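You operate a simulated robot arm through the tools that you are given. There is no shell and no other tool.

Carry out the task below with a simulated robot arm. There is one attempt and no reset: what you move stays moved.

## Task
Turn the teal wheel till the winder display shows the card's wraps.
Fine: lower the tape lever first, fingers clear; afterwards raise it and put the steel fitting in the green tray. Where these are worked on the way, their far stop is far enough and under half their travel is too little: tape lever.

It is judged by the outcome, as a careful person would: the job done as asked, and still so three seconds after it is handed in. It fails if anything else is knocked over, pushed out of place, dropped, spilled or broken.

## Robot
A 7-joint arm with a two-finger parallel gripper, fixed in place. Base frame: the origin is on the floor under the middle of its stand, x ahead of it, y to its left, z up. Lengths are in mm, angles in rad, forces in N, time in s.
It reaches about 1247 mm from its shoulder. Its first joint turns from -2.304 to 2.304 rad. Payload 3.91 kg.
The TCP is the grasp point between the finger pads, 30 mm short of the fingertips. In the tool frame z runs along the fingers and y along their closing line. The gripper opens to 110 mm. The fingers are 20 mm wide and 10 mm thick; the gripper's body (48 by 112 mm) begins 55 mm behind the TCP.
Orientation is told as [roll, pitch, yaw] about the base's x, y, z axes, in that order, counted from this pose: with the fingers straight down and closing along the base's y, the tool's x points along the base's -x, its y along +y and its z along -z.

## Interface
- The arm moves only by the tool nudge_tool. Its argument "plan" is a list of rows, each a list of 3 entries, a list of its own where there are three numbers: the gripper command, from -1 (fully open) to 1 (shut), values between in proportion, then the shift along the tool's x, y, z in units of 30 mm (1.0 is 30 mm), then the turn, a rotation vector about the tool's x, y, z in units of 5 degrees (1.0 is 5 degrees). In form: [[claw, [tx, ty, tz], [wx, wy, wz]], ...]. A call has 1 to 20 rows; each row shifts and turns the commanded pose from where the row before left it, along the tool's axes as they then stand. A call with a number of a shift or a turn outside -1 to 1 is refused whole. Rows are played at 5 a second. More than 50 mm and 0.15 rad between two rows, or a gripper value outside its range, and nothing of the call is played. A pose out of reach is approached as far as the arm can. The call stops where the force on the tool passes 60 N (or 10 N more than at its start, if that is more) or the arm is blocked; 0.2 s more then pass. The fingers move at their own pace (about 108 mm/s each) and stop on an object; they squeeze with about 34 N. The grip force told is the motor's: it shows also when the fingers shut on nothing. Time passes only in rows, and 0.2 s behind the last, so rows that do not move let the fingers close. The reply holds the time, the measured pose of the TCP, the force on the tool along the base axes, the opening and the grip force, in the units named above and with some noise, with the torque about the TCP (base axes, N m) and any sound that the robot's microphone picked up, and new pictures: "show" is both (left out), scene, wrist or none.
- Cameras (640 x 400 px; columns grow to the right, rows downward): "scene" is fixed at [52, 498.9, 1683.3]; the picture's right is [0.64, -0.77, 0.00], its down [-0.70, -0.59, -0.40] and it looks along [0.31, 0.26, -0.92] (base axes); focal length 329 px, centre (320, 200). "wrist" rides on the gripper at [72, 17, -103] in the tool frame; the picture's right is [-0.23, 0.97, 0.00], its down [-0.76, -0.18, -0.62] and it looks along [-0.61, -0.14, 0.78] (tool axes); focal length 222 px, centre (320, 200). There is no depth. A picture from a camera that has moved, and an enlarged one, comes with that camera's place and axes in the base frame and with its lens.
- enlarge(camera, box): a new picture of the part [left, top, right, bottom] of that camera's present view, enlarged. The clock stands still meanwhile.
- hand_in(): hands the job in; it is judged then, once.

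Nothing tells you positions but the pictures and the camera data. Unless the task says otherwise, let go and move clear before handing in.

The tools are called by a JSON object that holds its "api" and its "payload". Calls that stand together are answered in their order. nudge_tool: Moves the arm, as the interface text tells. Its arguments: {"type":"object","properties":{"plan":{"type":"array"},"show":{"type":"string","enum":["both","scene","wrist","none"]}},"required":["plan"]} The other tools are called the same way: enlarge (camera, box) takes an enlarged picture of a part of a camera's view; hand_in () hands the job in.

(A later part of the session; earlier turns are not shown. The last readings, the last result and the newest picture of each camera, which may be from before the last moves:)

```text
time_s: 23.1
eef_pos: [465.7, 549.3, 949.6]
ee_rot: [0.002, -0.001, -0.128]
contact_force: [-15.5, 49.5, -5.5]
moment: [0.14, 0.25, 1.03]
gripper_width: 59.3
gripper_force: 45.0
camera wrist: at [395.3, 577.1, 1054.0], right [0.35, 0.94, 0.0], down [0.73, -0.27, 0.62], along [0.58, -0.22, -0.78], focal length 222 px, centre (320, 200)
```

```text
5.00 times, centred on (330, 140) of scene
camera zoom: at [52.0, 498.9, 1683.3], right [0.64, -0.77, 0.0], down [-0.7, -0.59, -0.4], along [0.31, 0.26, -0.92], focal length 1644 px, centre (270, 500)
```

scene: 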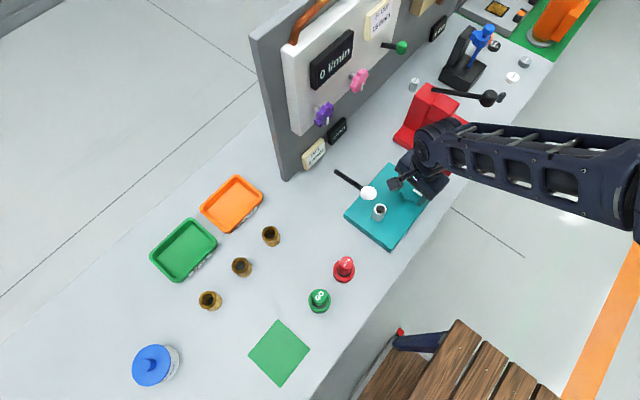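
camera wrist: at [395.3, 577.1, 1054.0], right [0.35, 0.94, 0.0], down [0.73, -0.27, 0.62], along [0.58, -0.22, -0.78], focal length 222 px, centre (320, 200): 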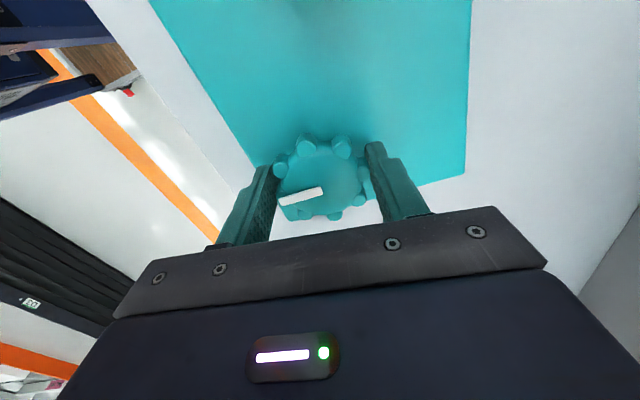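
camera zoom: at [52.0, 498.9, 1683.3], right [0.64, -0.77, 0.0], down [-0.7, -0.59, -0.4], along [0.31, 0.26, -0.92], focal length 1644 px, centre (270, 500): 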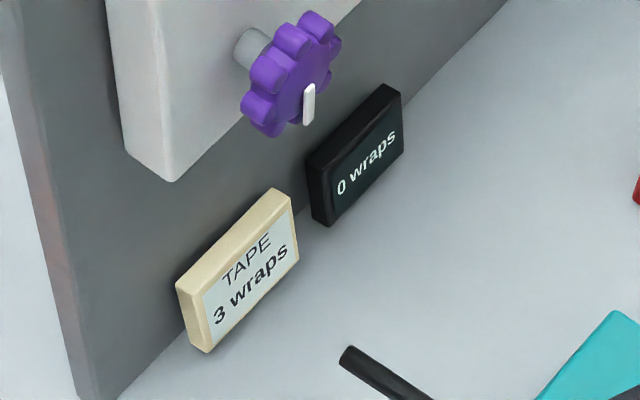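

The wheel didn't move and the pads slipped, so clockwise is against its zero stop. I'll open, re-index the tool to the next valley, and then turn counter-clockwise.

{"api": "nudge_tool", "payload": {"plan": [[-0.6, [0, 0, 0], [0, 0, 0]], [-0.6, [0, 0, 0], [0, 0, 0]], [-0.6, [0, 0, 0], [0, 0, 1]], [-0.6, [0, 0, 0], [0, 0, 1]], [-0.6, [0, 0, 0], [0, 0, 1]], [-0.6, [0, 0, 0], [0, 0, 0]]]}}

{"api": "enlarge", "payload": {"camera": "wrist", "box": [180, 60, 460, 240]}}

```text
time_s: 24.6
eef_pos: [468.1, 547.1, 950.0]
ee_rot: [0.0, 0.0, -0.391]
contact_force: [-0.1, 0.1, 0.6]
moment: [0.0, 0.0, 0.01]
gripper_width: 88.2
gripper_force: 0.0
camera wrist: at [406.8, 591.7, 1053.8], right [0.58, 0.81, 0.0], down [0.64, -0.45, 0.62], along [0.51, -0.36, -0.78], focal length 222 px, centre (320, 200)
```

scene: 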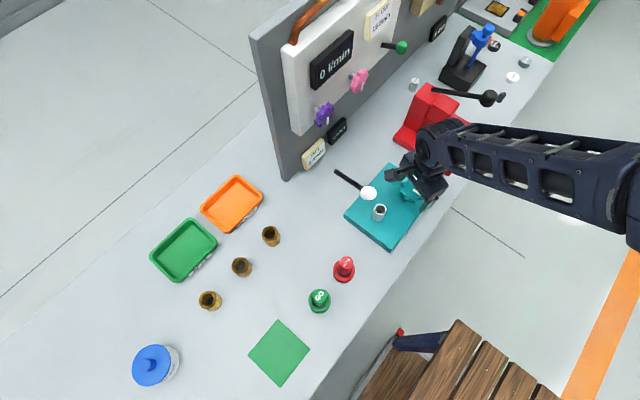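
wrist: 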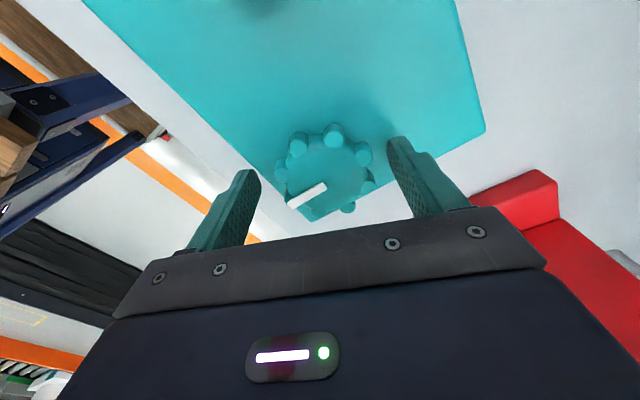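

```text
2.22 times, centred on (320, 150) of wrist
camera zoom: at [406.8, 591.7, 1053.8], right [0.58, 0.81, 0.0], down [0.64, -0.45, 0.62], along [0.51, -0.36, -0.78], focal length 494 px, centre (320, 311)
```

zoom: 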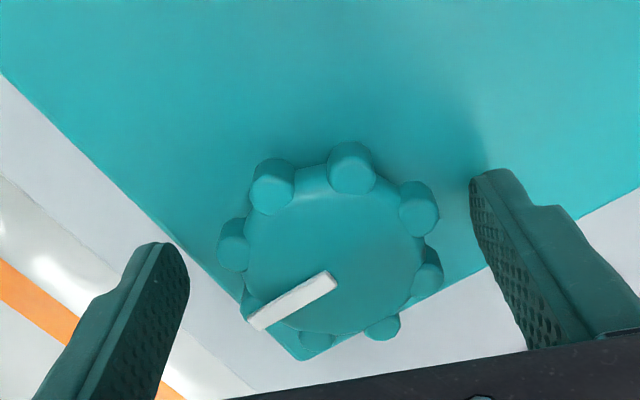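

Now I'm aligned with the next valley. I'll nudge to centre, close, and turn counter-clockwise 30° to see the display's response.

{"api": "nudge_tool", "payload": {"plan": [[-0.6, [0.06, 0.07, 0], [0, 0, 0]], [1, [0, 0, 0], [0, 0, 0]], [1, [0, 0, 0], [0, 0, 0]], [1, [0, 0, 0], [0, 0, -1]], [1, [0, 0, 0], [0, 0, -1]], [1, [0, 0, 0], [0, 0, -1]], [1, [0, 0, 0], [0, 0, -1]], [1, [0, 0, 0], [0, 0, -1]], [1, [0, 0, 0], [0, 0, -1]], [1, [0, 0, 0], [0, 0, 0]]]}}

{"api": "enlarge", "payload": {"camera": "wrist", "box": [180, 60, 460, 240]}}

{"api": "enlarge", "payload": {"camera": "scene", "box": [290, 100, 370, 180]}}

```text
time_s: 26.8
eef_pos: [466.6, 548.6, 951.1]
ee_rot: [0.002, -0.002, 0.134]
contact_force: [25.2, 0.7, 33.2]
moment: [-0.57, -0.08, -0.01]
gripper_width: 58.8
gripper_force: 44.7
camera wrist: at [392.2, 557.3, 1054.2], right [0.1, 1.0, 0.0], down [0.78, -0.08, 0.62], along [0.62, -0.06, -0.78], focal length 222 px, centre (320, 200)
```

scene: 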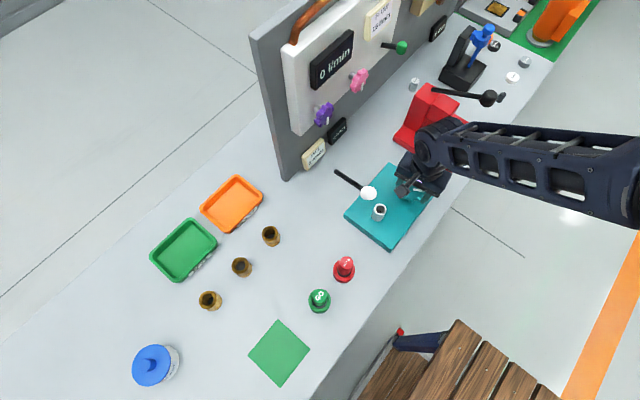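
wrist: 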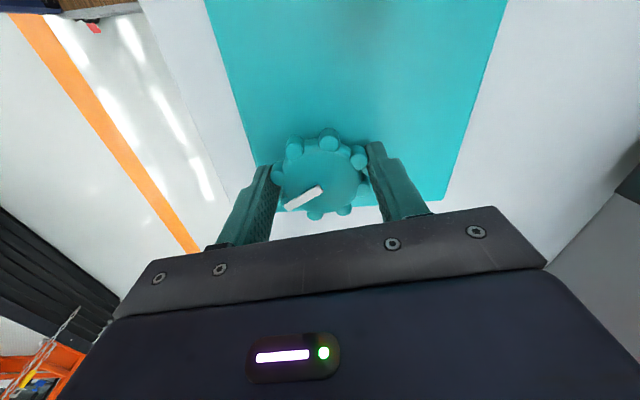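

```text
2.22 times, centred on (320, 150) of wrist
camera zoom: at [392.2, 557.3, 1054.2], right [0.1, 1.0, 0.0], down [0.78, -0.08, 0.62], along [0.62, -0.06, -0.78], focal length 494 px, centre (320, 311)
```

zoom: 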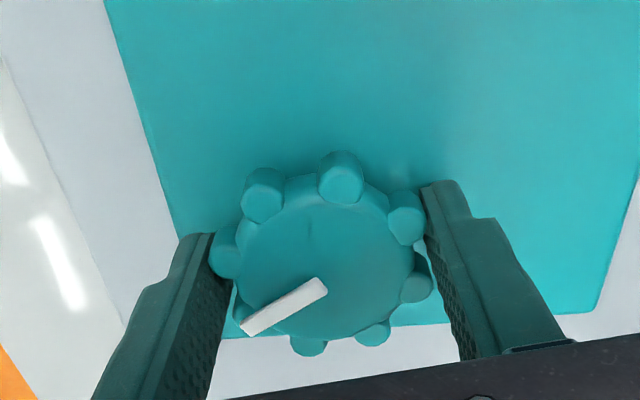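

```text
5.00 times, centred on (330, 140) of scene
camera zoom: at [52.0, 498.9, 1683.3], right [0.64, -0.77, 0.0], down [-0.7, -0.59, -0.4], along [0.31, 0.26, -0.92], focal length 1644 px, centre (270, 500)
```

zoom: 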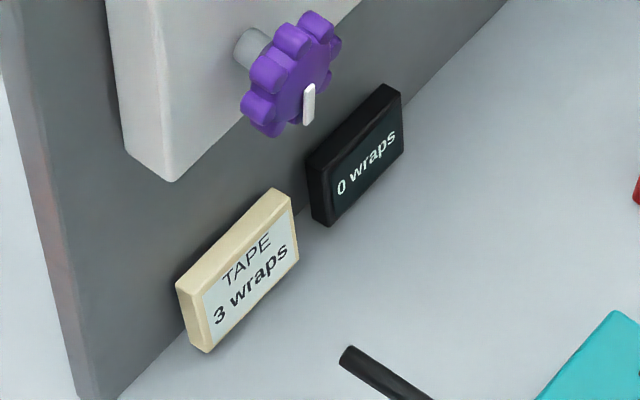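

The wheel now turns with the gripper counter-clockwise, though the display still reads 0 wraps. I'll ease the side load slightly and keep turning.

{"api": "nudge_tool", "payload": {"plan": [[1, [-0.04, 0, -0.04], [0, 0, 0]], [1, [0, 0, 0], [0, 0, -1]], [1, [0, 0, 0], [0, 0, -1]], [1, [0, 0, 0], [0, 0, -1]], [1, [0, 0, 0], [0, 0, -1]], [1, [0, 0, 0], [0, 0, -1]], [1, [0, 0, 0], [0, 0, -1]], [1, [0, 0, 0], [0, 0, 0]]]}}

{"api": "enlarge", "payload": {"camera": "wrist", "box": [180, 60, 460, 240]}}

{"api": "enlarge", "payload": {"camera": "scene", "box": [290, 100, 370, 180]}}

```text
time_s: 28.6
eef_pos: [468.6, 548.3, 950.6]
ee_rot: [-0.001, 0.004, 0.656]
contact_force: [16.6, -35.3, -1.8]
moment: [-1.21, 0.02, -0.16]
gripper_width: 59.1
gripper_force: 45.0
camera wrist: at [399.5, 518.3, 1054.7], right [-0.41, 0.91, 0.0], down [0.71, 0.33, 0.62], along [0.57, 0.26, -0.78], focal length 222 px, centre (320, 200)
```

scene: 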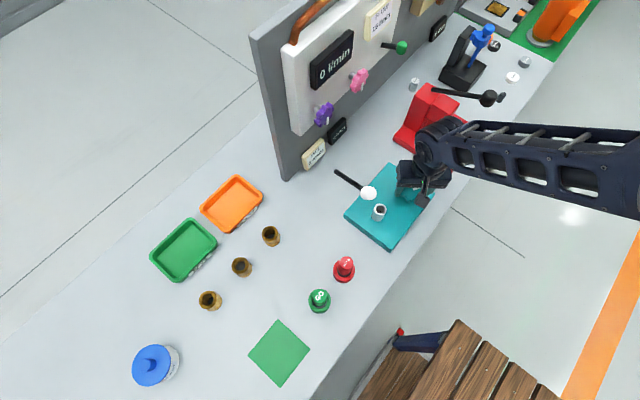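
wrist: 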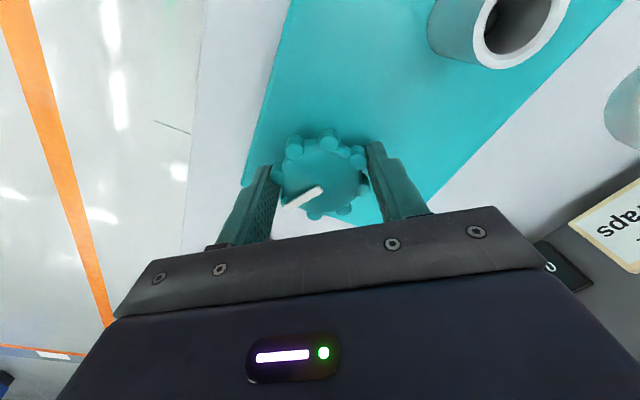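

```text
2.22 times, centred on (320, 150) of wrist
camera zoom: at [399.5, 518.3, 1054.7], right [-0.41, 0.91, 0.0], down [0.71, 0.33, 0.62], along [0.57, 0.26, -0.78], focal length 494 px, centre (320, 311)
```

zoom: 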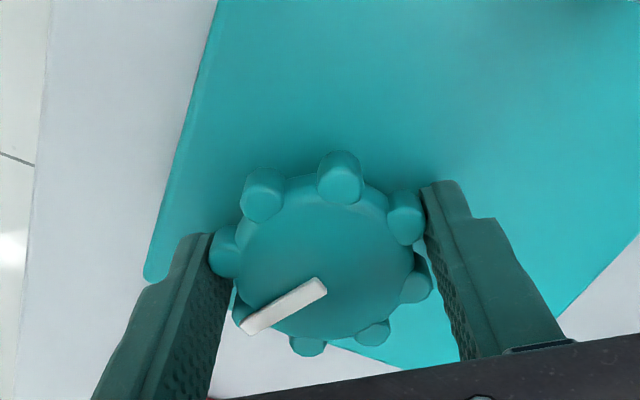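

```text
5.00 times, centred on (330, 140) of scene
camera zoom: at [52.0, 498.9, 1683.3], right [0.64, -0.77, 0.0], down [-0.7, -0.59, -0.4], along [0.31, 0.26, -0.92], focal length 1644 px, centre (270, 500)
```

zoom: 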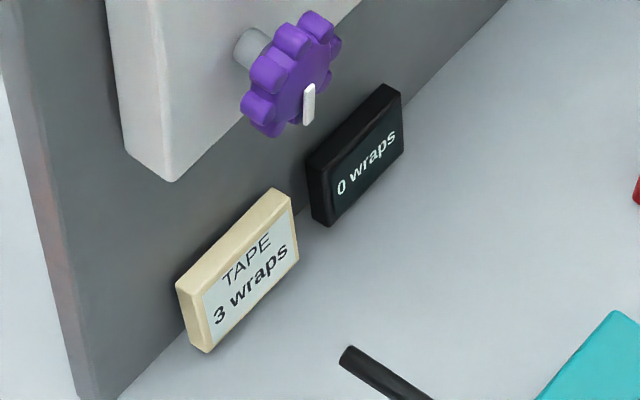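

60° has been turned and the wheel follows well, still 0 on the display. I'll relieve the side load and turn another 50°.

{"api": "nudge_tool", "payload": {"plan": [[1, [0, -0.05, 0], [0, 0, 0]], [1, [0, 0, 0], [0, 0, -1]], [1, [0, 0, 0], [0, 0, -1]], [1, [0, 0, 0], [0, 0, -1]], [1, [0, 0, 0], [0, 0, -1]], [1, [0, 0, 0], [0, 0, -1]], [1, [0, 0, 0], [0, 0, -1]], [1, [0, 0, 0], [0, 0, -1]], [1, [0, 0, 0], [0, 0, -1]], [1, [0, 0, 0], [0, 0, -1]], [1, [0, 0, 0], [0, 0, -1]], [1, [0, 0, 0], [0, 0, 0]]]}}

{"api": "enlarge", "payload": {"camera": "scene", "box": [290, 100, 370, 180]}}

```text
time_s: 31.1
eef_pos: [469.9, 548.6, 951.5]
ee_rot: [0.0, -0.001, 1.529]
contact_force: [25.0, -32.2, -15.4]
moment: [-0.25, -0.24, -0.02]
gripper_width: 59.7
gripper_force: 44.9
camera wrist: at [449.7, 477.4, 1054.9], right [-0.96, 0.27, 0.0], down [0.21, 0.75, 0.62], along [0.17, 0.6, -0.78], focal length 222 px, centre (320, 200)
```

scene: 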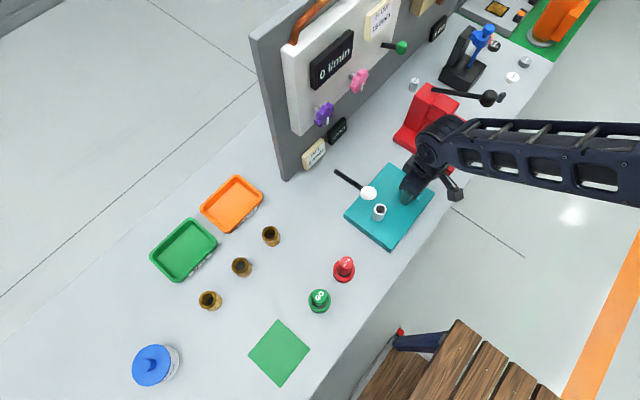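
wrist: 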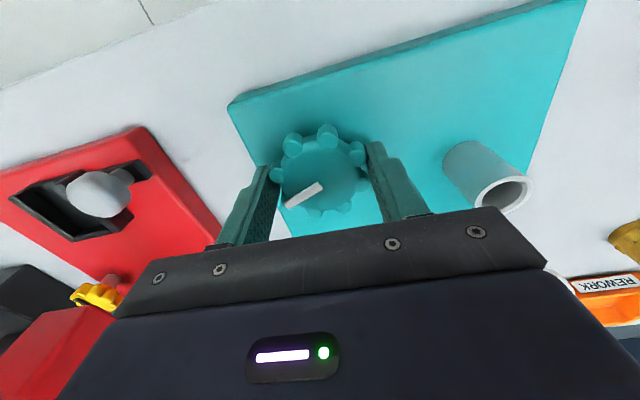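

```text
5.00 times, centred on (330, 140) of scene
camera zoom: at [52.0, 498.9, 1683.3], right [0.64, -0.77, 0.0], down [-0.7, -0.59, -0.4], along [0.31, 0.26, -0.92], focal length 1644 px, centre (270, 500)
```

zoom: 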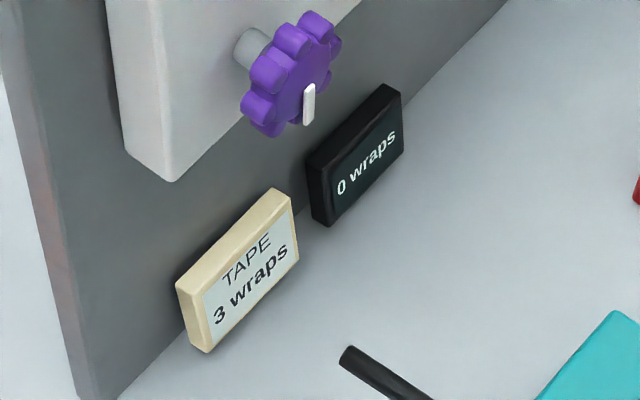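

About 110° has been turned and it still reads 0, so a wrap is probably a full revolution. I'll continue and find the wrist's range.

{"api": "nudge_tool", "payload": {"plan": [[1, [0.04, -0.04, 0], [0, 0, 0]], [1, [0, 0, 0], [0, 0, -1]], [1, [0, 0, 0], [0, 0, -1]], [1, [0, 0, 0], [0, 0, -1]], [1, [0, 0, 0], [0, 0, -1]], [1, [0, 0, 0], [0, 0, -1]], [1, [0, 0, 0], [0, 0, -1]], [1, [0, 0, 0], [0, 0, -1]], [1, [0, 0, 0], [0, 0, -1]], [1, [0, 0, 0], [0, 0, -1]], [1, [0, 0, 0], [0, 0, -1]], [1, [0, 0, 0], [0, 0, 0]]]}}

{"api": "enlarge", "payload": {"camera": "scene", "box": [290, 100, 370, 180]}}

```text
time_s: 33.8
eef_pos: [470.7, 548.9, 951.5]
ee_rot: [-0.001, -0.002, 2.402]
contact_force: [39.4, 17.0, 0.3]
moment: [0.11, -1.0, -0.03]
gripper_width: 59.3
gripper_force: 45.3
camera wrist: at [513.0, 488.3, 1054.9], right [-0.82, -0.57, 0.0], down [-0.44, 0.64, 0.62], along [-0.35, 0.51, -0.78], focal length 222 px, centre (320, 200)
```

scene: 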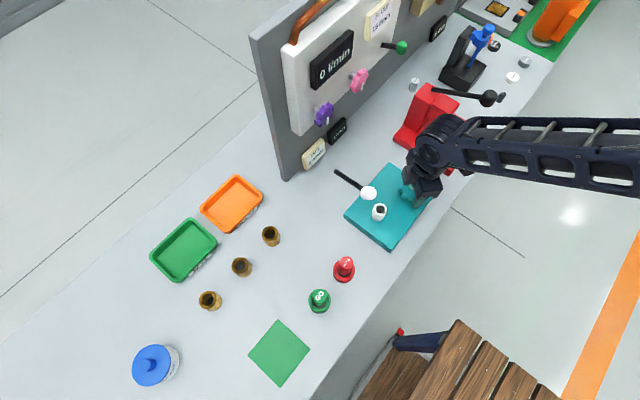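
wrist: 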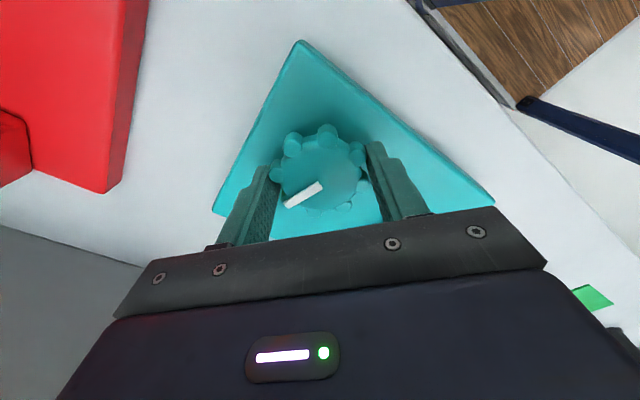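

```text
5.00 times, centred on (330, 140) of scene
camera zoom: at [52.0, 498.9, 1683.3], right [0.64, -0.77, 0.0], down [-0.7, -0.59, -0.4], along [0.31, 0.26, -0.92], focal length 1644 px, centre (270, 500)
```

zoom: 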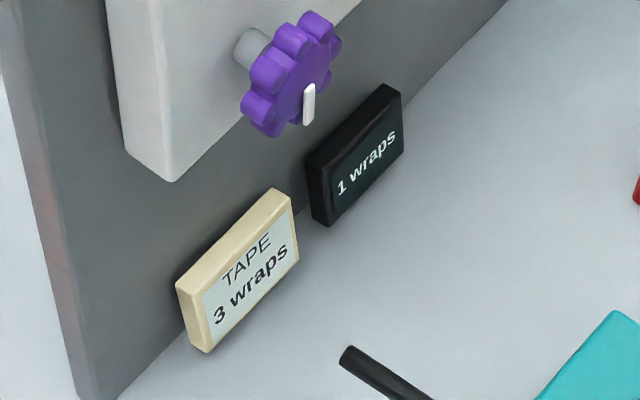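

The display now shows 1 wrap after about 160°. I'll ease the side load and keep turning.

{"api": "nudge_tool", "payload": {"plan": [[1, [0.02, -0.06, 0], [0, 0, 0]], [1, [0, 0, 0], [0, 0, -1]], [1, [0, 0, 0], [0, 0, -1]], [1, [0, 0, 0], [0, 0, -1]], [1, [0, 0, 0], [0, 0, -1]], [1, [0, 0, 0], [0, 0, -1]], [1, [0, 0, 0], [0, 0, -1]], [1, [0, 0, 0], [0, 0, 0]]]}}

{"api": "enlarge", "payload": {"camera": "scene", "box": [290, 100, 370, 180]}}

```text
time_s: 35.5
eef_pos: [470.9, 550.5, 951.8]
ee_rot: [-0.001, -0.002, 2.928]
contact_force: [24.4, 31.6, 14.2]
moment: [1.08, 0.0, -0.07]
gripper_width: 59.2
gripper_force: 44.9
camera wrist: at [538.4, 518.1, 1054.7], right [-0.43, -0.9, 0.0], down [-0.71, 0.33, 0.62], along [-0.56, 0.27, -0.78], focal length 222 px, centre (320, 200)
```

scene: 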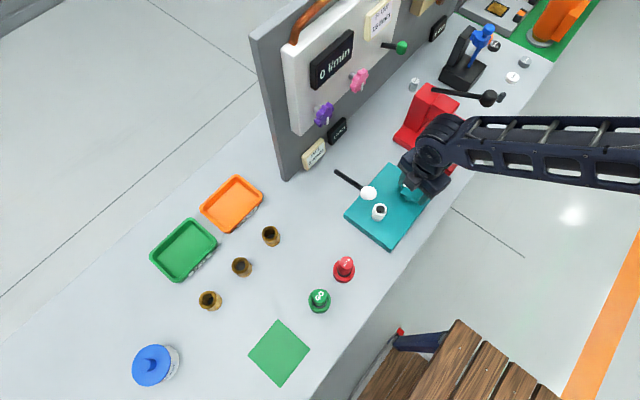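
wrist: 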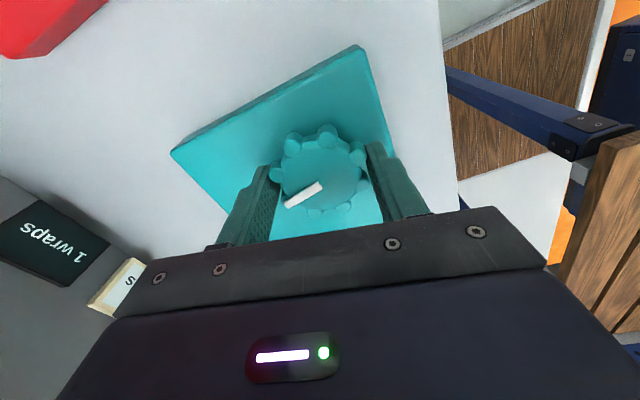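

```text
5.00 times, centred on (330, 140) of scene
camera zoom: at [52.0, 498.9, 1683.3], right [0.64, -0.77, 0.0], down [-0.7, -0.59, -0.4], along [0.31, 0.26, -0.92], focal length 1644 px, centre (270, 500)
```

zoom: 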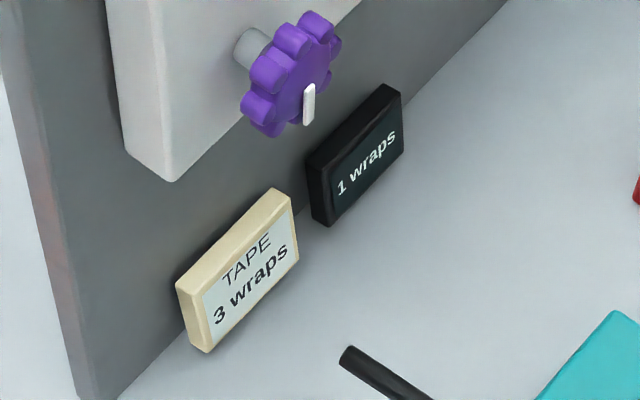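

Still 1 wrap at about 190° of turn. Continuing counter-clockwise.

{"api": "nudge_tool", "payload": {"plan": [[1, [0.02, -0.05, -0.02], [0, 0, 0]], [1, [0, 0, 0], [0, 0, -1]], [1, [0, 0, 0], [0, 0, -1]], [1, [0, 0, 0], [0, 0, -1]], [1, [0, 0, 0], [0, 0, -1]], [1, [0, 0, 0], [0, 0, -1]], [1, [0, 0, 0], [0, 0, -1]], [1, [0, 0, 0], [0, 0, 0]]]}}

{"api": "enlarge", "payload": {"camera": "scene", "box": [290, 100, 370, 180]}}

```text
time_s: 37.4
eef_pos: [471.6, 550.3, 951.7]
ee_rot: [0.0, -0.002, -2.833]
contact_force: [-2.2, 39.7, -14.4]
moment: [0.63, 0.55, -0.06]
gripper_width: 59.3
gripper_force: 45.1
camera wrist: at [545.4, 557.2, 1054.7], right [0.08, -1.0, 0.0], down [-0.78, -0.06, 0.62], along [-0.62, -0.05, -0.78], focal length 222 px, centre (320, 200)
```

scene: 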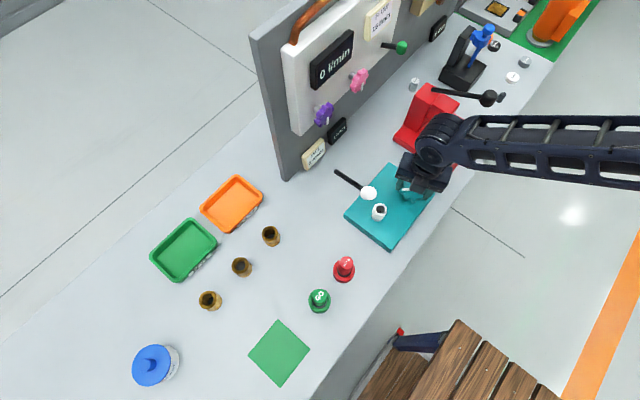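
wrist: 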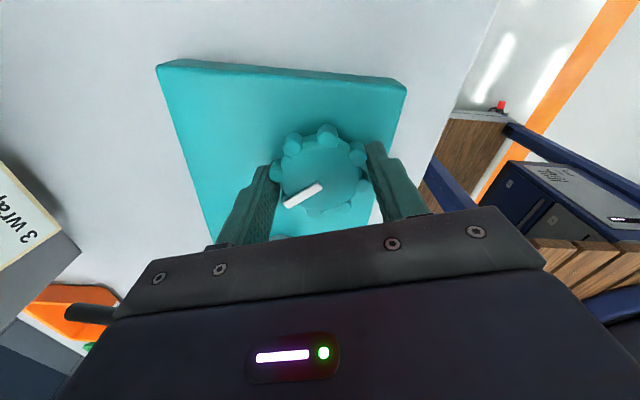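

```text
5.00 times, centred on (330, 140) of scene
camera zoom: at [52.0, 498.9, 1683.3], right [0.64, -0.77, 0.0], down [-0.7, -0.59, -0.4], along [0.31, 0.26, -0.92], focal length 1644 px, centre (270, 500)
```

zoom: 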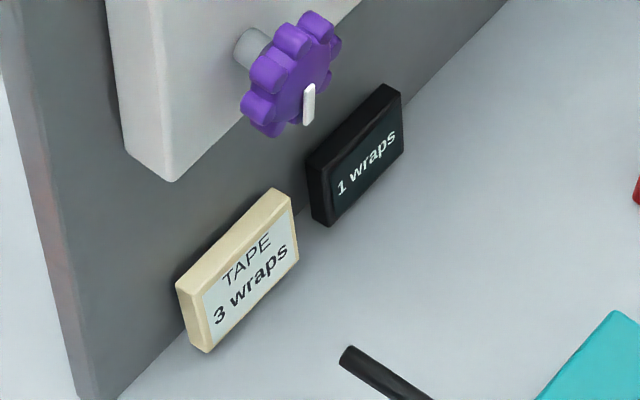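

At about 220° the display still shows 1. I'll carry on turning while the wrist allows it.

{"api": "nudge_tool", "payload": {"plan": [[1, [0, 0, 0], [0, 0, -1]], [1, [0, 0, 0], [0, 0, -1]], [1, [0, 0, 0], [0, 0, -1]], [1, [0, 0, 0], [0, 0, -1]], [1, [0, 0, 0], [0, 0, -1]], [1, [0, 0, 0], [0, 0, -1]], [1, [0, 0, 0], [0, 0, -1]], [1, [0, 0, 0], [0, 0, -1]], [1, [0, 0, 0], [0, 0, 0]]]}}

{"api": "enlarge", "payload": {"camera": "scene", "box": [290, 100, 370, 180]}}

```text
time_s: 39.4
eef_pos: [471.7, 549.7, 951.5]
ee_rot: [-0.001, -0.001, -2.133]
contact_force: [-20.9, 48.7, -23.5]
moment: [0.69, -0.18, -0.08]
gripper_width: 59.2
gripper_force: 45.2
camera wrist: at [523.6, 604.1, 1055.0], right [0.7, -0.71, 0.0], down [-0.56, -0.55, 0.62], along [-0.44, -0.44, -0.78], focal length 222 px, centre (320, 200)
```

scene: 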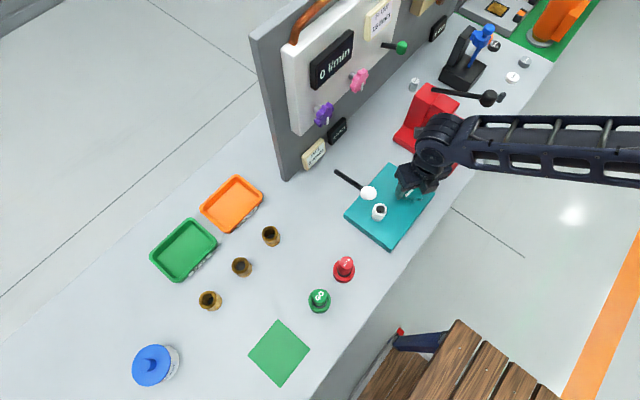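
wrist: 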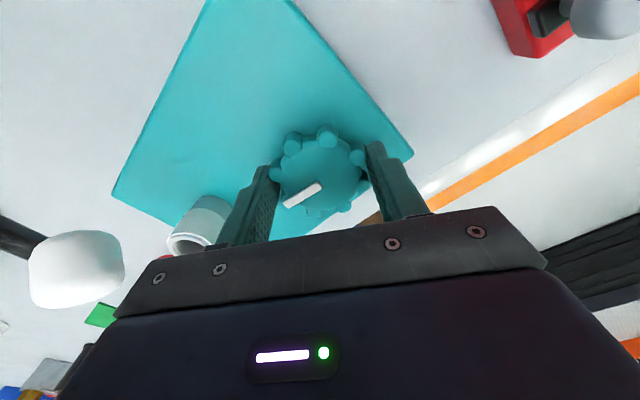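

```text
5.00 times, centred on (330, 140) of scene
camera zoom: at [52.0, 498.9, 1683.3], right [0.64, -0.77, 0.0], down [-0.7, -0.59, -0.4], along [0.31, 0.26, -0.92], focal length 1644 px, centre (270, 500)
```

zoom: 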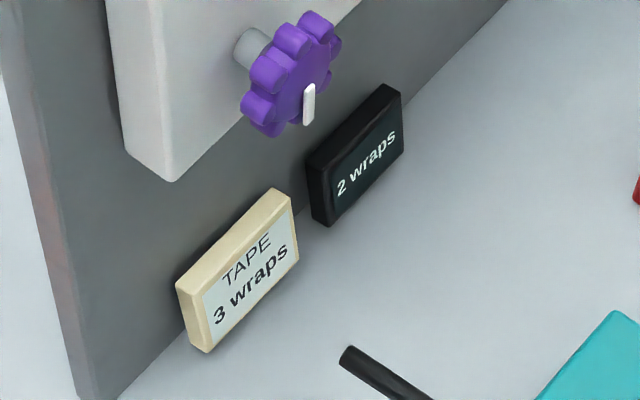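

It reads 2 wraps at about 260°, which implies roughly 120° per wrap. I'll release, wind the wrist back 180° around the wheel without touching it, and re-grip.

{"api": "nudge_tool", "payload": {"plan": [[-0.6, [0, 0, 0], [0, 0, 0]], [-0.6, [0, 0, 0], [0, 0, 0]], [-0.6, [0, 0, 0], [0, 0, 0]]]}}

{"api": "enlarge", "payload": {"camera": "wrist", "box": [180, 60, 460, 240]}}

{"api": "enlarge", "payload": {"camera": "scene", "box": [290, 100, 370, 180]}}

```text
time_s: 40.1
eef_pos: [473.0, 549.0, 952.4]
ee_rot: [-0.001, 0.002, -2.138]
contact_force: [-0.8, -0.1, 0.5]
moment: [0.01, 0.01, 0.02]
gripper_width: 88.0
gripper_force: 0.0
camera wrist: at [525.2, 601.7, 1055.5], right [0.7, -0.71, 0.0], down [-0.56, -0.55, 0.62], along [-0.45, -0.44, -0.78], focal length 222 px, centre (320, 200)
```

scene: 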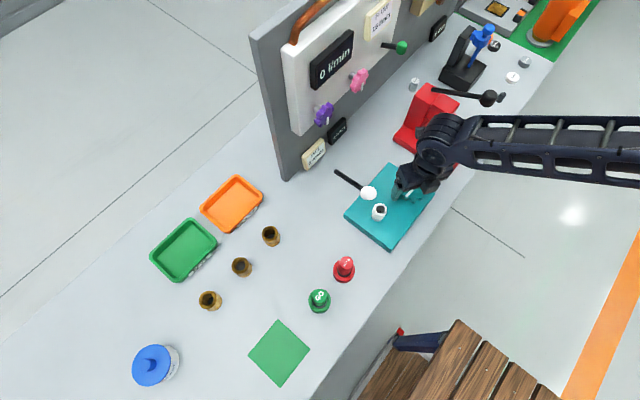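
wrist: 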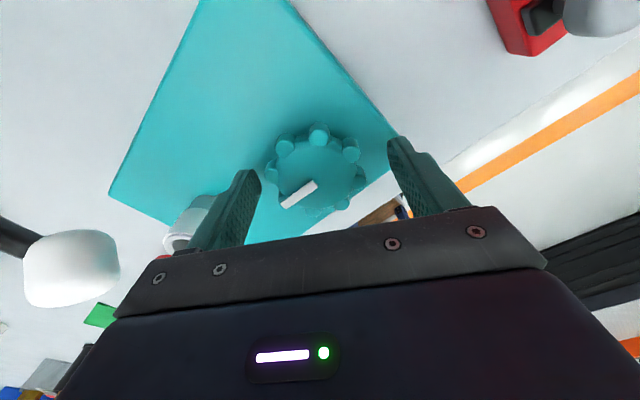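

```text
2.22 times, centred on (320, 150) of wrist
camera zoom: at [525.2, 601.7, 1055.5], right [0.7, -0.71, 0.0], down [-0.56, -0.55, 0.62], along [-0.45, -0.44, -0.78], focal length 494 px, centre (320, 311)
```

zoom: 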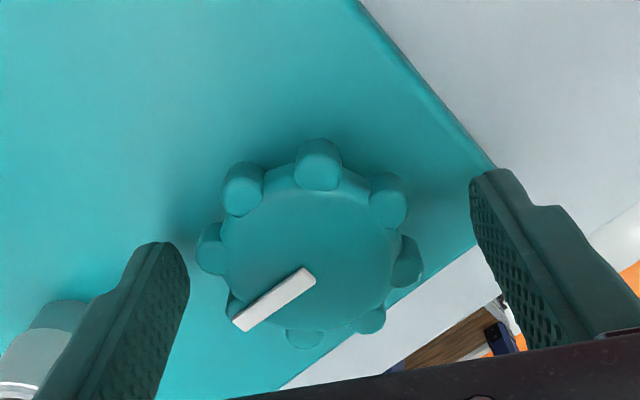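

```text
5.00 times, centred on (330, 140) of scene
camera zoom: at [52.0, 498.9, 1683.3], right [0.64, -0.77, 0.0], down [-0.7, -0.59, -0.4], along [0.31, 0.26, -0.92], focal length 1644 px, centre (270, 500)
```

zoom: 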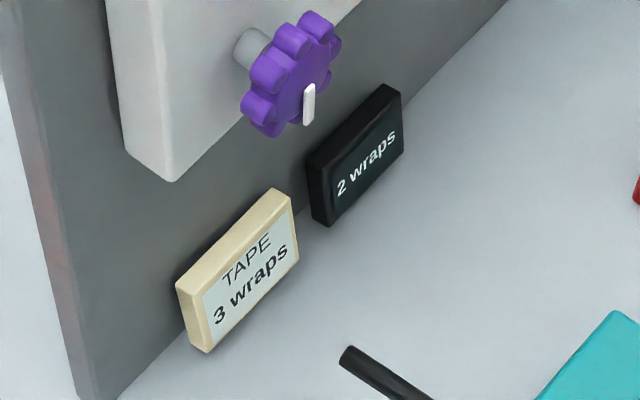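

The wheel held at 2 wraps after release. I'm winding the wrist back 180°.

{"api": "nudge_tool", "payload": {"plan": [[-0.6, [0, 0, 0], [0, 0, 1]], [-0.6, [0, 0, 0], [0, 0, 1]], [-0.6, [0, 0, 0], [0, 0, 1]], [-0.6, [0, 0, 0], [0, 0, 1]], [-0.6, [0, 0, 0], [0, 0, 1]], [-0.6, [0, 0, 0], [0, 0, 1]], [-0.6, [0, 0, 0], [0, 0, 1]], [-0.6, [0, 0, 0], [0, 0, 1]], [-0.6, [0, 0, 0], [0, 0, 1]], [-0.6, [0, 0, 0], [0, 0, 1]], [-0.6, [0, 0, 0], [0, 0, 1]], [-0.6, [0, 0, 0], [0, 0, 1]], [-0.6, [0, 0, 0], [0, 0, 1]], [-0.6, [0, 0, 0], [0, 0, 1]], [-0.6, [0, 0, 0], [0, 0, 1]], [-0.6, [0, 0, 0], [0, 0, 1]], [-0.6, [0, 0, 0], [0, 0, 1]], [-0.6, [0, 0, 0], [0, 0, 1]]], "show": "wrist"}}

{"api": "nudge_tool", "payload": {"plan": [[-0.6, [0, 0, 0], [0, 0, 1]], [-0.6, [0, 0, 0], [0, 0, 1]], [-0.6, [0, 0, 0], [0, 0, 1]], [-0.6, [0, 0, 0], [0, 0, 1]], [-0.6, [0, 0, 0], [0, 0, 1]], [-0.6, [0, 0, 0], [0, 0, 1]], [-0.6, [0, 0, 0], [0, 0, 1]], [-0.6, [0, 0, 0], [0, 0, 1]], [-0.6, [0, 0, 0], [0, 0, 1]], [-0.6, [0, 0, 0], [0, 0, 1]], [-0.6, [0, 0, 0], [0, 0, 1]], [-0.6, [0, 0, 0], [0, 0, 1]], [-0.6, [0, 0, 0], [0, 0, 1]], [-0.6, [0, 0, 0], [0, 0, 1]], [-0.6, [0, 0, 0], [0, 0, 1]], [-0.6, [0, 0, 0], [0, 0, 1]], [-0.6, [0, 0, 0], [0, 0, 1]], [-0.6, [0, 0, 0], [0, 0, 1]], [-0.6, [0.02, 0.1, 0], [0, 0, 0]], [-0.6, [0, 0, 0], [0, 0, 0]]]}}

{"api": "enlarge", "payload": {"camera": "wrist", "box": [180, 60, 460, 240]}}

{"api": "enlarge", "payload": {"camera": "scene", "box": [290, 100, 370, 180]}}

```text
time_s: 44.0
eef_pos: [472.7, 550.4, 952.0]
ee_rot: [0.0, -0.001, 2.575]
contact_force: [0.0, 0.4, -0.2]
moment: [0.03, -0.01, -0.01]
gripper_width: 88.0
gripper_force: 0.0
camera wrist: at [523.0, 498.1, 1055.5], right [-0.71, -0.7, 0.0], down [-0.55, 0.56, 0.62], along [-0.44, 0.45, -0.78], focal length 222 px, centre (320, 200)
```

wrist: 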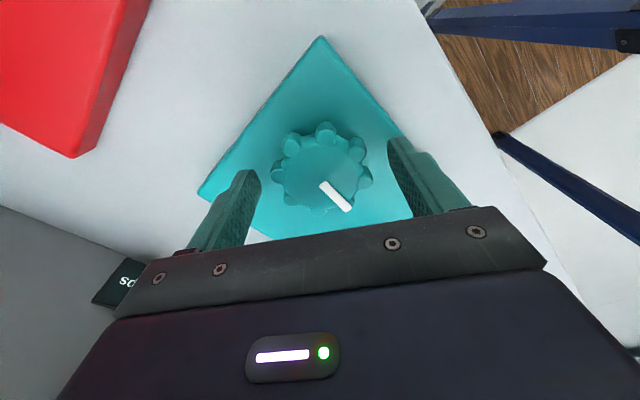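

```text
time_s: 48.1
eef_pos: [469.5, 550.7, 951.2]
ee_rot: [0.001, 0.0, 1.007]
contact_force: [-0.6, 0.7, -0.3]
moment: [0.02, 0.02, -0.05]
gripper_width: 88.2
gripper_force: 0.1
camera wrist: at [415.7, 499.6, 1055.4], right [-0.7, 0.71, 0.0], down [0.56, 0.55, 0.62], along [0.44, 0.44, -0.78], focal length 222 px, centre (320, 200)
```

scene: 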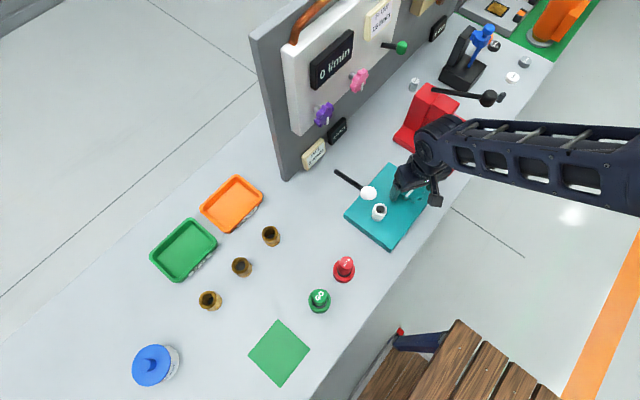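
wrist: 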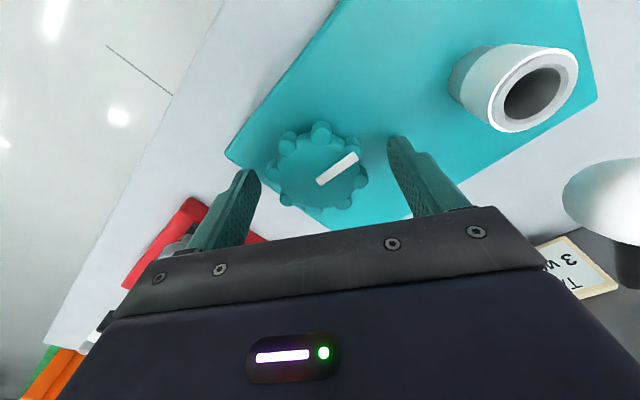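

```text
2.22 times, centred on (320, 150) of wrist
camera zoom: at [415.7, 499.6, 1055.4], right [-0.7, 0.71, 0.0], down [0.56, 0.55, 0.62], along [0.44, 0.44, -0.78], focal length 494 px, centre (320, 311)
```

zoom: 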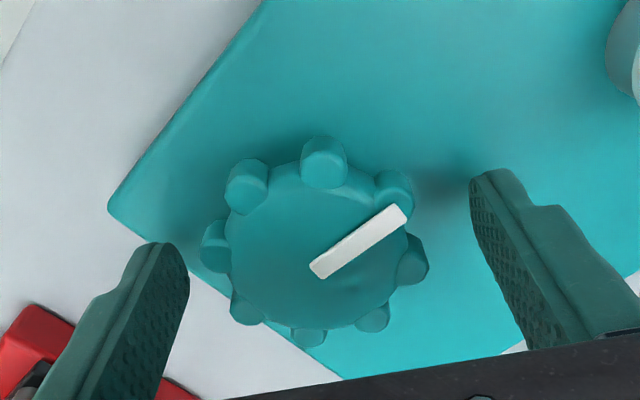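

```text
5.00 times, centred on (330, 140) of scene
camera zoom: at [52.0, 498.9, 1683.3], right [0.64, -0.77, 0.0], down [-0.7, -0.59, -0.4], along [0.31, 0.26, -0.92], focal length 1644 px, centre (270, 500)
```

zoom: 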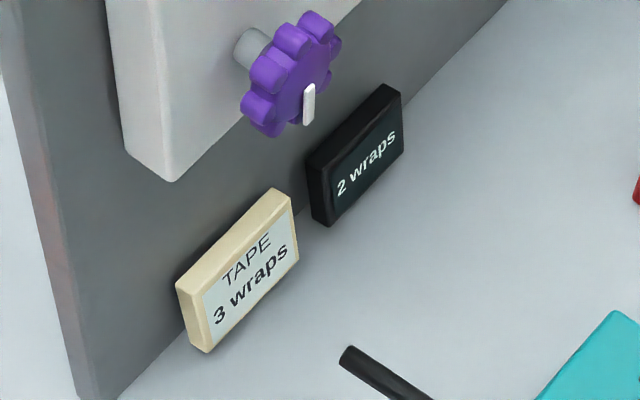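

The wheel is undisturbed at 2 wraps. I'll re-grip and turn 80° counter-clockwise.

{"api": "nudge_tool", "payload": {"plan": [[1, [0, 0, 0], [0, 0, 0]], [1, [0, 0, 0], [0, 0, 0]], [1, [0, 0, 0], [0, 0, -1]], [1, [0, 0, 0], [0, 0, -1]], [1, [0, 0, 0], [0, 0, -1]], [1, [0, 0, 0], [0, 0, -1]], [1, [0, 0, 0], [0, 0, -1]], [1, [0, 0, 0], [0, 0, -1]], [1, [0, 0, 0], [0, 0, -1]], [1, [0, 0, 0], [0, 0, -1]], [1, [0, 0, 0], [0, 0, -1]], [1, [0, 0, 0], [0, 0, -1]], [1, [0, 0, 0], [0, 0, -1]], [1, [0, 0, 0], [0, 0, -1]], [1, [0, 0, 0], [0, 0, -1]], [1, [0, 0, 0], [0, 0, -1]], [1, [0, 0, 0], [0, 0, -1]], [1, [0, 0, 0], [0, 0, -1]], [1, [0, 0, 0], [0, 0, 0]]]}}

{"api": "enlarge", "payload": {"camera": "wrist", "box": [180, 60, 460, 240]}}

{"api": "enlarge", "payload": {"camera": "scene", "box": [290, 100, 370, 180]}}

```text
time_s: 52.1
eef_pos: [469.3, 550.2, 953.3]
ee_rot: [0.003, -0.001, 2.406]
contact_force: [19.8, -20.5, 1.4]
moment: [-0.21, -0.66, 0.0]
gripper_width: 59.5
gripper_force: 44.9
camera wrist: at [510.9, 490.6, 1055.1], right [-0.82, -0.57, 0.0], down [-0.44, 0.64, 0.62], along [-0.35, 0.51, -0.78], focal length 222 px, centre (320, 200)
```

scene: 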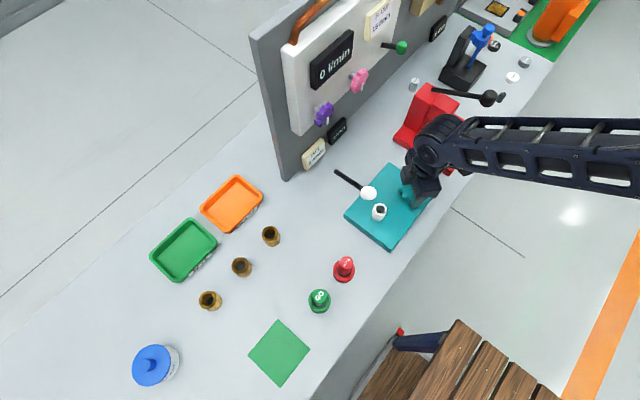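
wrist: 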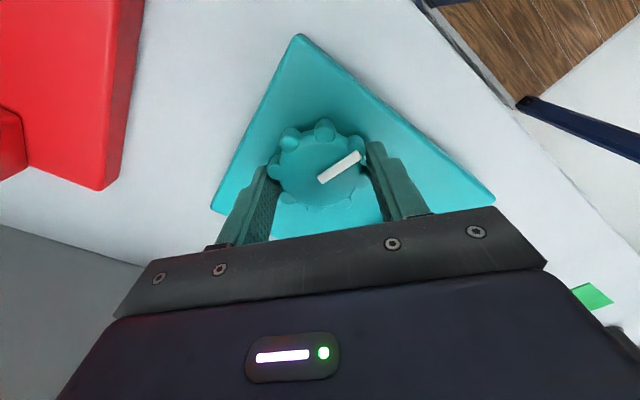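

```text
2.22 times, centred on (320, 150) of wrist
camera zoom: at [510.9, 490.6, 1055.1], right [-0.82, -0.57, 0.0], down [-0.44, 0.64, 0.62], along [-0.35, 0.51, -0.78], focal length 494 px, centre (320, 311)
```

zoom: 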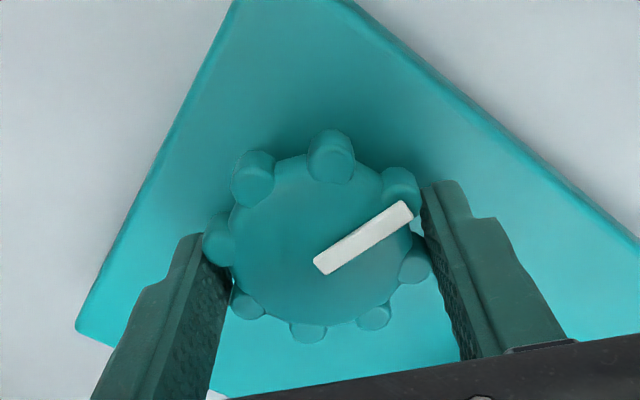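

```text
5.00 times, centred on (330, 140) of scene
camera zoom: at [52.0, 498.9, 1683.3], right [0.64, -0.77, 0.0], down [-0.7, -0.59, -0.4], along [0.31, 0.26, -0.92], focal length 1644 px, centre (270, 500)
```

zoom: 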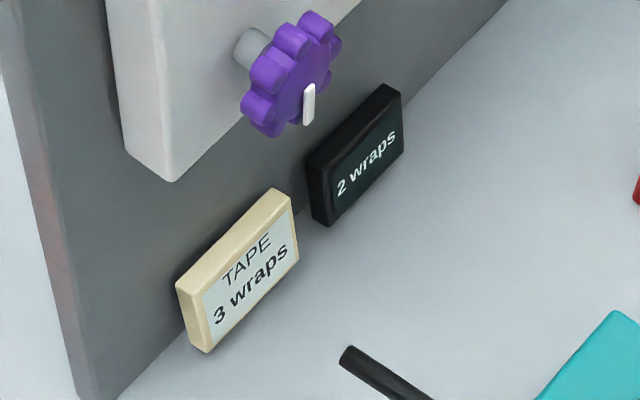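

At about 340° it still reads 2. I'll turn another 20° and read again.

{"api": "nudge_tool", "payload": {"plan": [[1, [0, 0, 0], [0, 0, -1]], [1, [0, 0, 0], [0, 0, -1]], [1, [0, 0, 0], [0, 0, -1]], [1, [0, 0, 0], [0, 0, -1]], [1, [0, 0, 0], [0, 0, 0]]], "show": "scene"}}

{"api": "enlarge", "payload": {"camera": "scene", "box": [290, 100, 370, 180]}}

```text
time_s: 53.4
eef_pos: [468.9, 551.6, 951.9]
ee_rot: [0.001, -0.002, 2.753]
contact_force: [2.3, -24.7, -15.3]
moment: [0.23, -0.06, -0.05]
gripper_width: 59.4
gripper_force: 45.0
```

scene: 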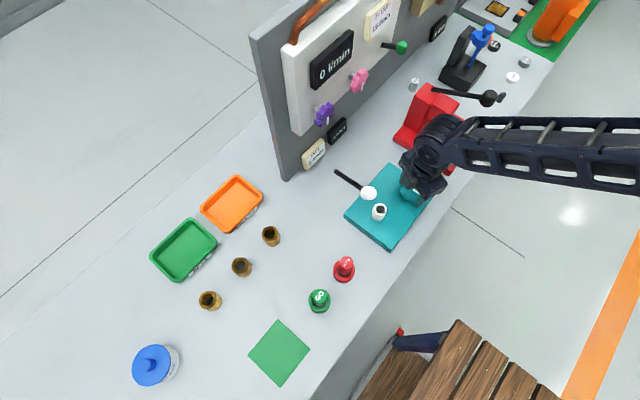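

```text
5.00 times, centred on (330, 140) of scene
camera zoom: at [52.0, 498.9, 1683.3], right [0.64, -0.77, 0.0], down [-0.7, -0.59, -0.4], along [0.31, 0.26, -0.92], focal length 1644 px, centre (270, 500)
```

zoom: 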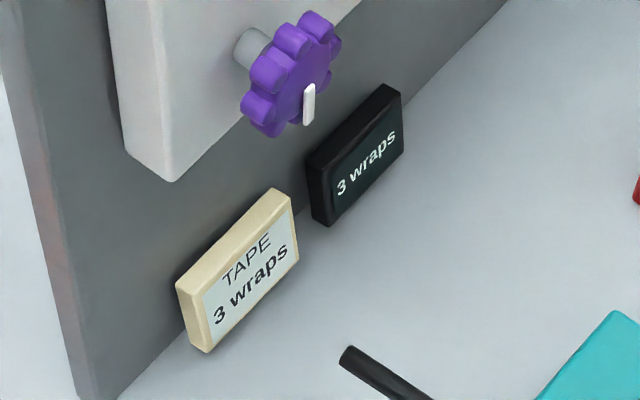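

The display now shows 3 wraps. I'll go 15° further so the reading isn't right at its edge, then recheck.

{"api": "nudge_tool", "payload": {"plan": [[1, [0, 0, 0], [0, 0, -1]], [1, [0, 0, 0], [0, 0, -1]], [1, [0, 0, 0], [0, 0, -1]], [1, [0, 0, 0], [0, 0, 0]]], "show": "wrist"}}

{"api": "enlarge", "payload": {"camera": "scene", "box": [290, 100, 370, 180]}}

```text
time_s: 54.4
eef_pos: [468.8, 551.1, 951.6]
ee_rot: [0.004, -0.001, 3.016]
contact_force: [-14.5, -26.7, -38.2]
moment: [0.15, 0.6, -0.05]
gripper_width: 59.3
gripper_force: 45.1
camera wrist: at [537.8, 525.4, 1055.1], right [-0.35, -0.94, 0.0], down [-0.73, 0.27, 0.62], along [-0.59, 0.22, -0.78], focal length 222 px, centre (320, 200)
```

wrist: 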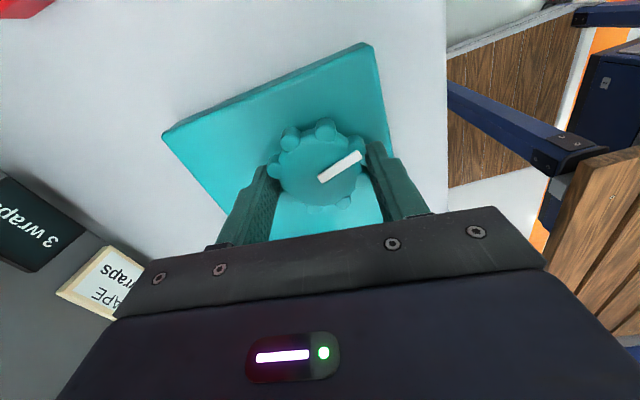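

```text
5.00 times, centred on (330, 140) of scene
camera zoom: at [52.0, 498.9, 1683.3], right [0.64, -0.77, 0.0], down [-0.7, -0.59, -0.4], along [0.31, 0.26, -0.92], focal length 1644 px, centre (270, 500)
```

zoom: 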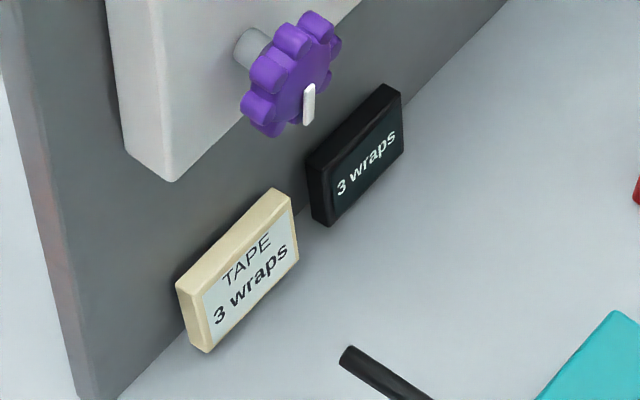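

It still reads 3 wraps at about 375° of turn. I'll release the wheel, rise straight up, and check the display again.

{"api": "nudge_tool", "payload": {"plan": [[-0.6, [0, 0, 0], [0, 0, 0]], [-0.6, [0, 0, 0], [0, 0, 0]], [-0.6, [0, 0, 0], [0, 0, 0]], [-0.6, [0, 0, -0.5], [0, 0, 0]], [-0.6, [0, 0, -0.9], [0, 0, 0]], [-0.6, [0, 0, -0.9], [0, 0, 0]], [-0.6, [0, 0, -0.9], [0, 0, 0]], [-0.6, [0, 0, -0.9], [0, 0, 0]], [-0.6, [0, 0, -0.9], [0, 0, 0]], [-0.6, [0, 0, 0], [0, 0, 0]]]}}

{"api": "enlarge", "payload": {"camera": "scene", "box": [290, 100, 370, 180]}}

{"api": "enlarge", "payload": {"camera": "scene", "box": [320, 140, 460, 240]}}

```text
time_s: 56.5
eef_pos: [468.2, 551.1, 1102.3]
ee_rot: [0.0, 0.0, 3.012]
contact_force: [0.9, 0.1, 0.3]
moment: [-0.01, -0.02, -0.03]
gripper_width: 88.0
gripper_force: 0.0
camera wrist: at [538.2, 524.5, 1205.1], right [-0.35, -0.94, 0.0], down [-0.73, 0.27, 0.62], along [-0.58, 0.22, -0.78], focal length 222 px, centre (320, 200)
```

scene: 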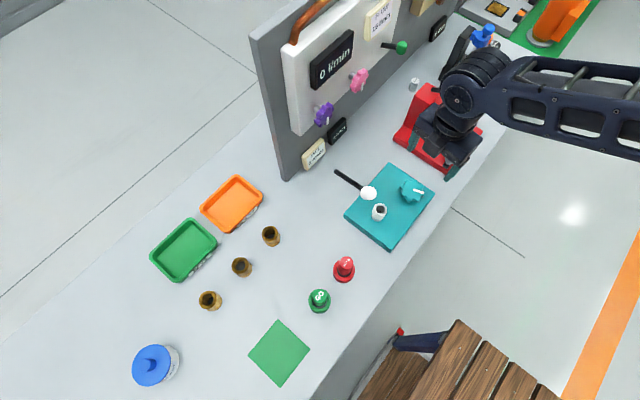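
wrist: 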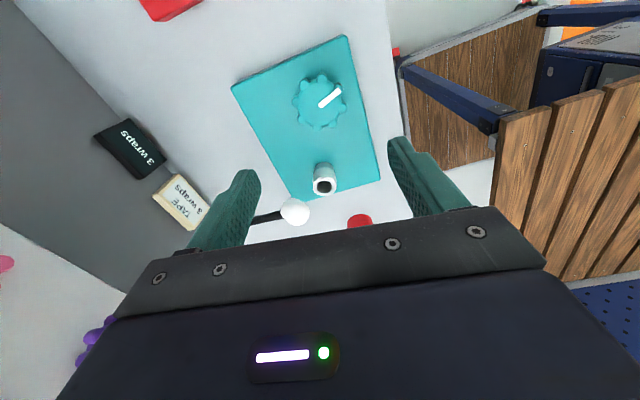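

```text
5.00 times, centred on (330, 140) of scene
camera zoom: at [52.0, 498.9, 1683.3], right [0.64, -0.77, 0.0], down [-0.7, -0.59, -0.4], along [0.31, 0.26, -0.92], focal length 1644 px, centre (270, 500)
```

zoom: 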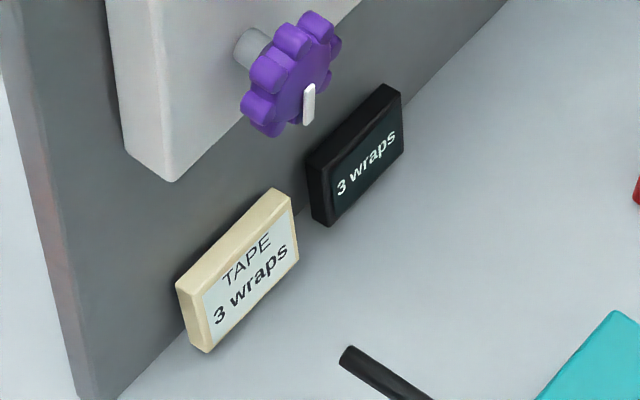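

```text
4.00 times, centred on (390, 190) of scene
camera zoom: at [52.0, 498.9, 1683.3], right [0.64, -0.77, 0.0], down [-0.7, -0.59, -0.4], along [0.31, 0.26, -0.92], focal length 1315 px, centre (40, 240)
```

zoom: 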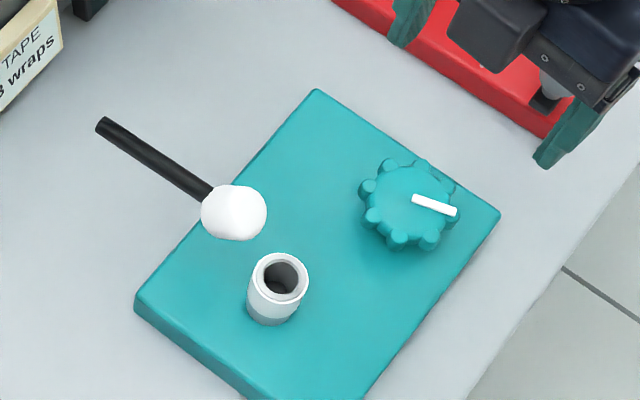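

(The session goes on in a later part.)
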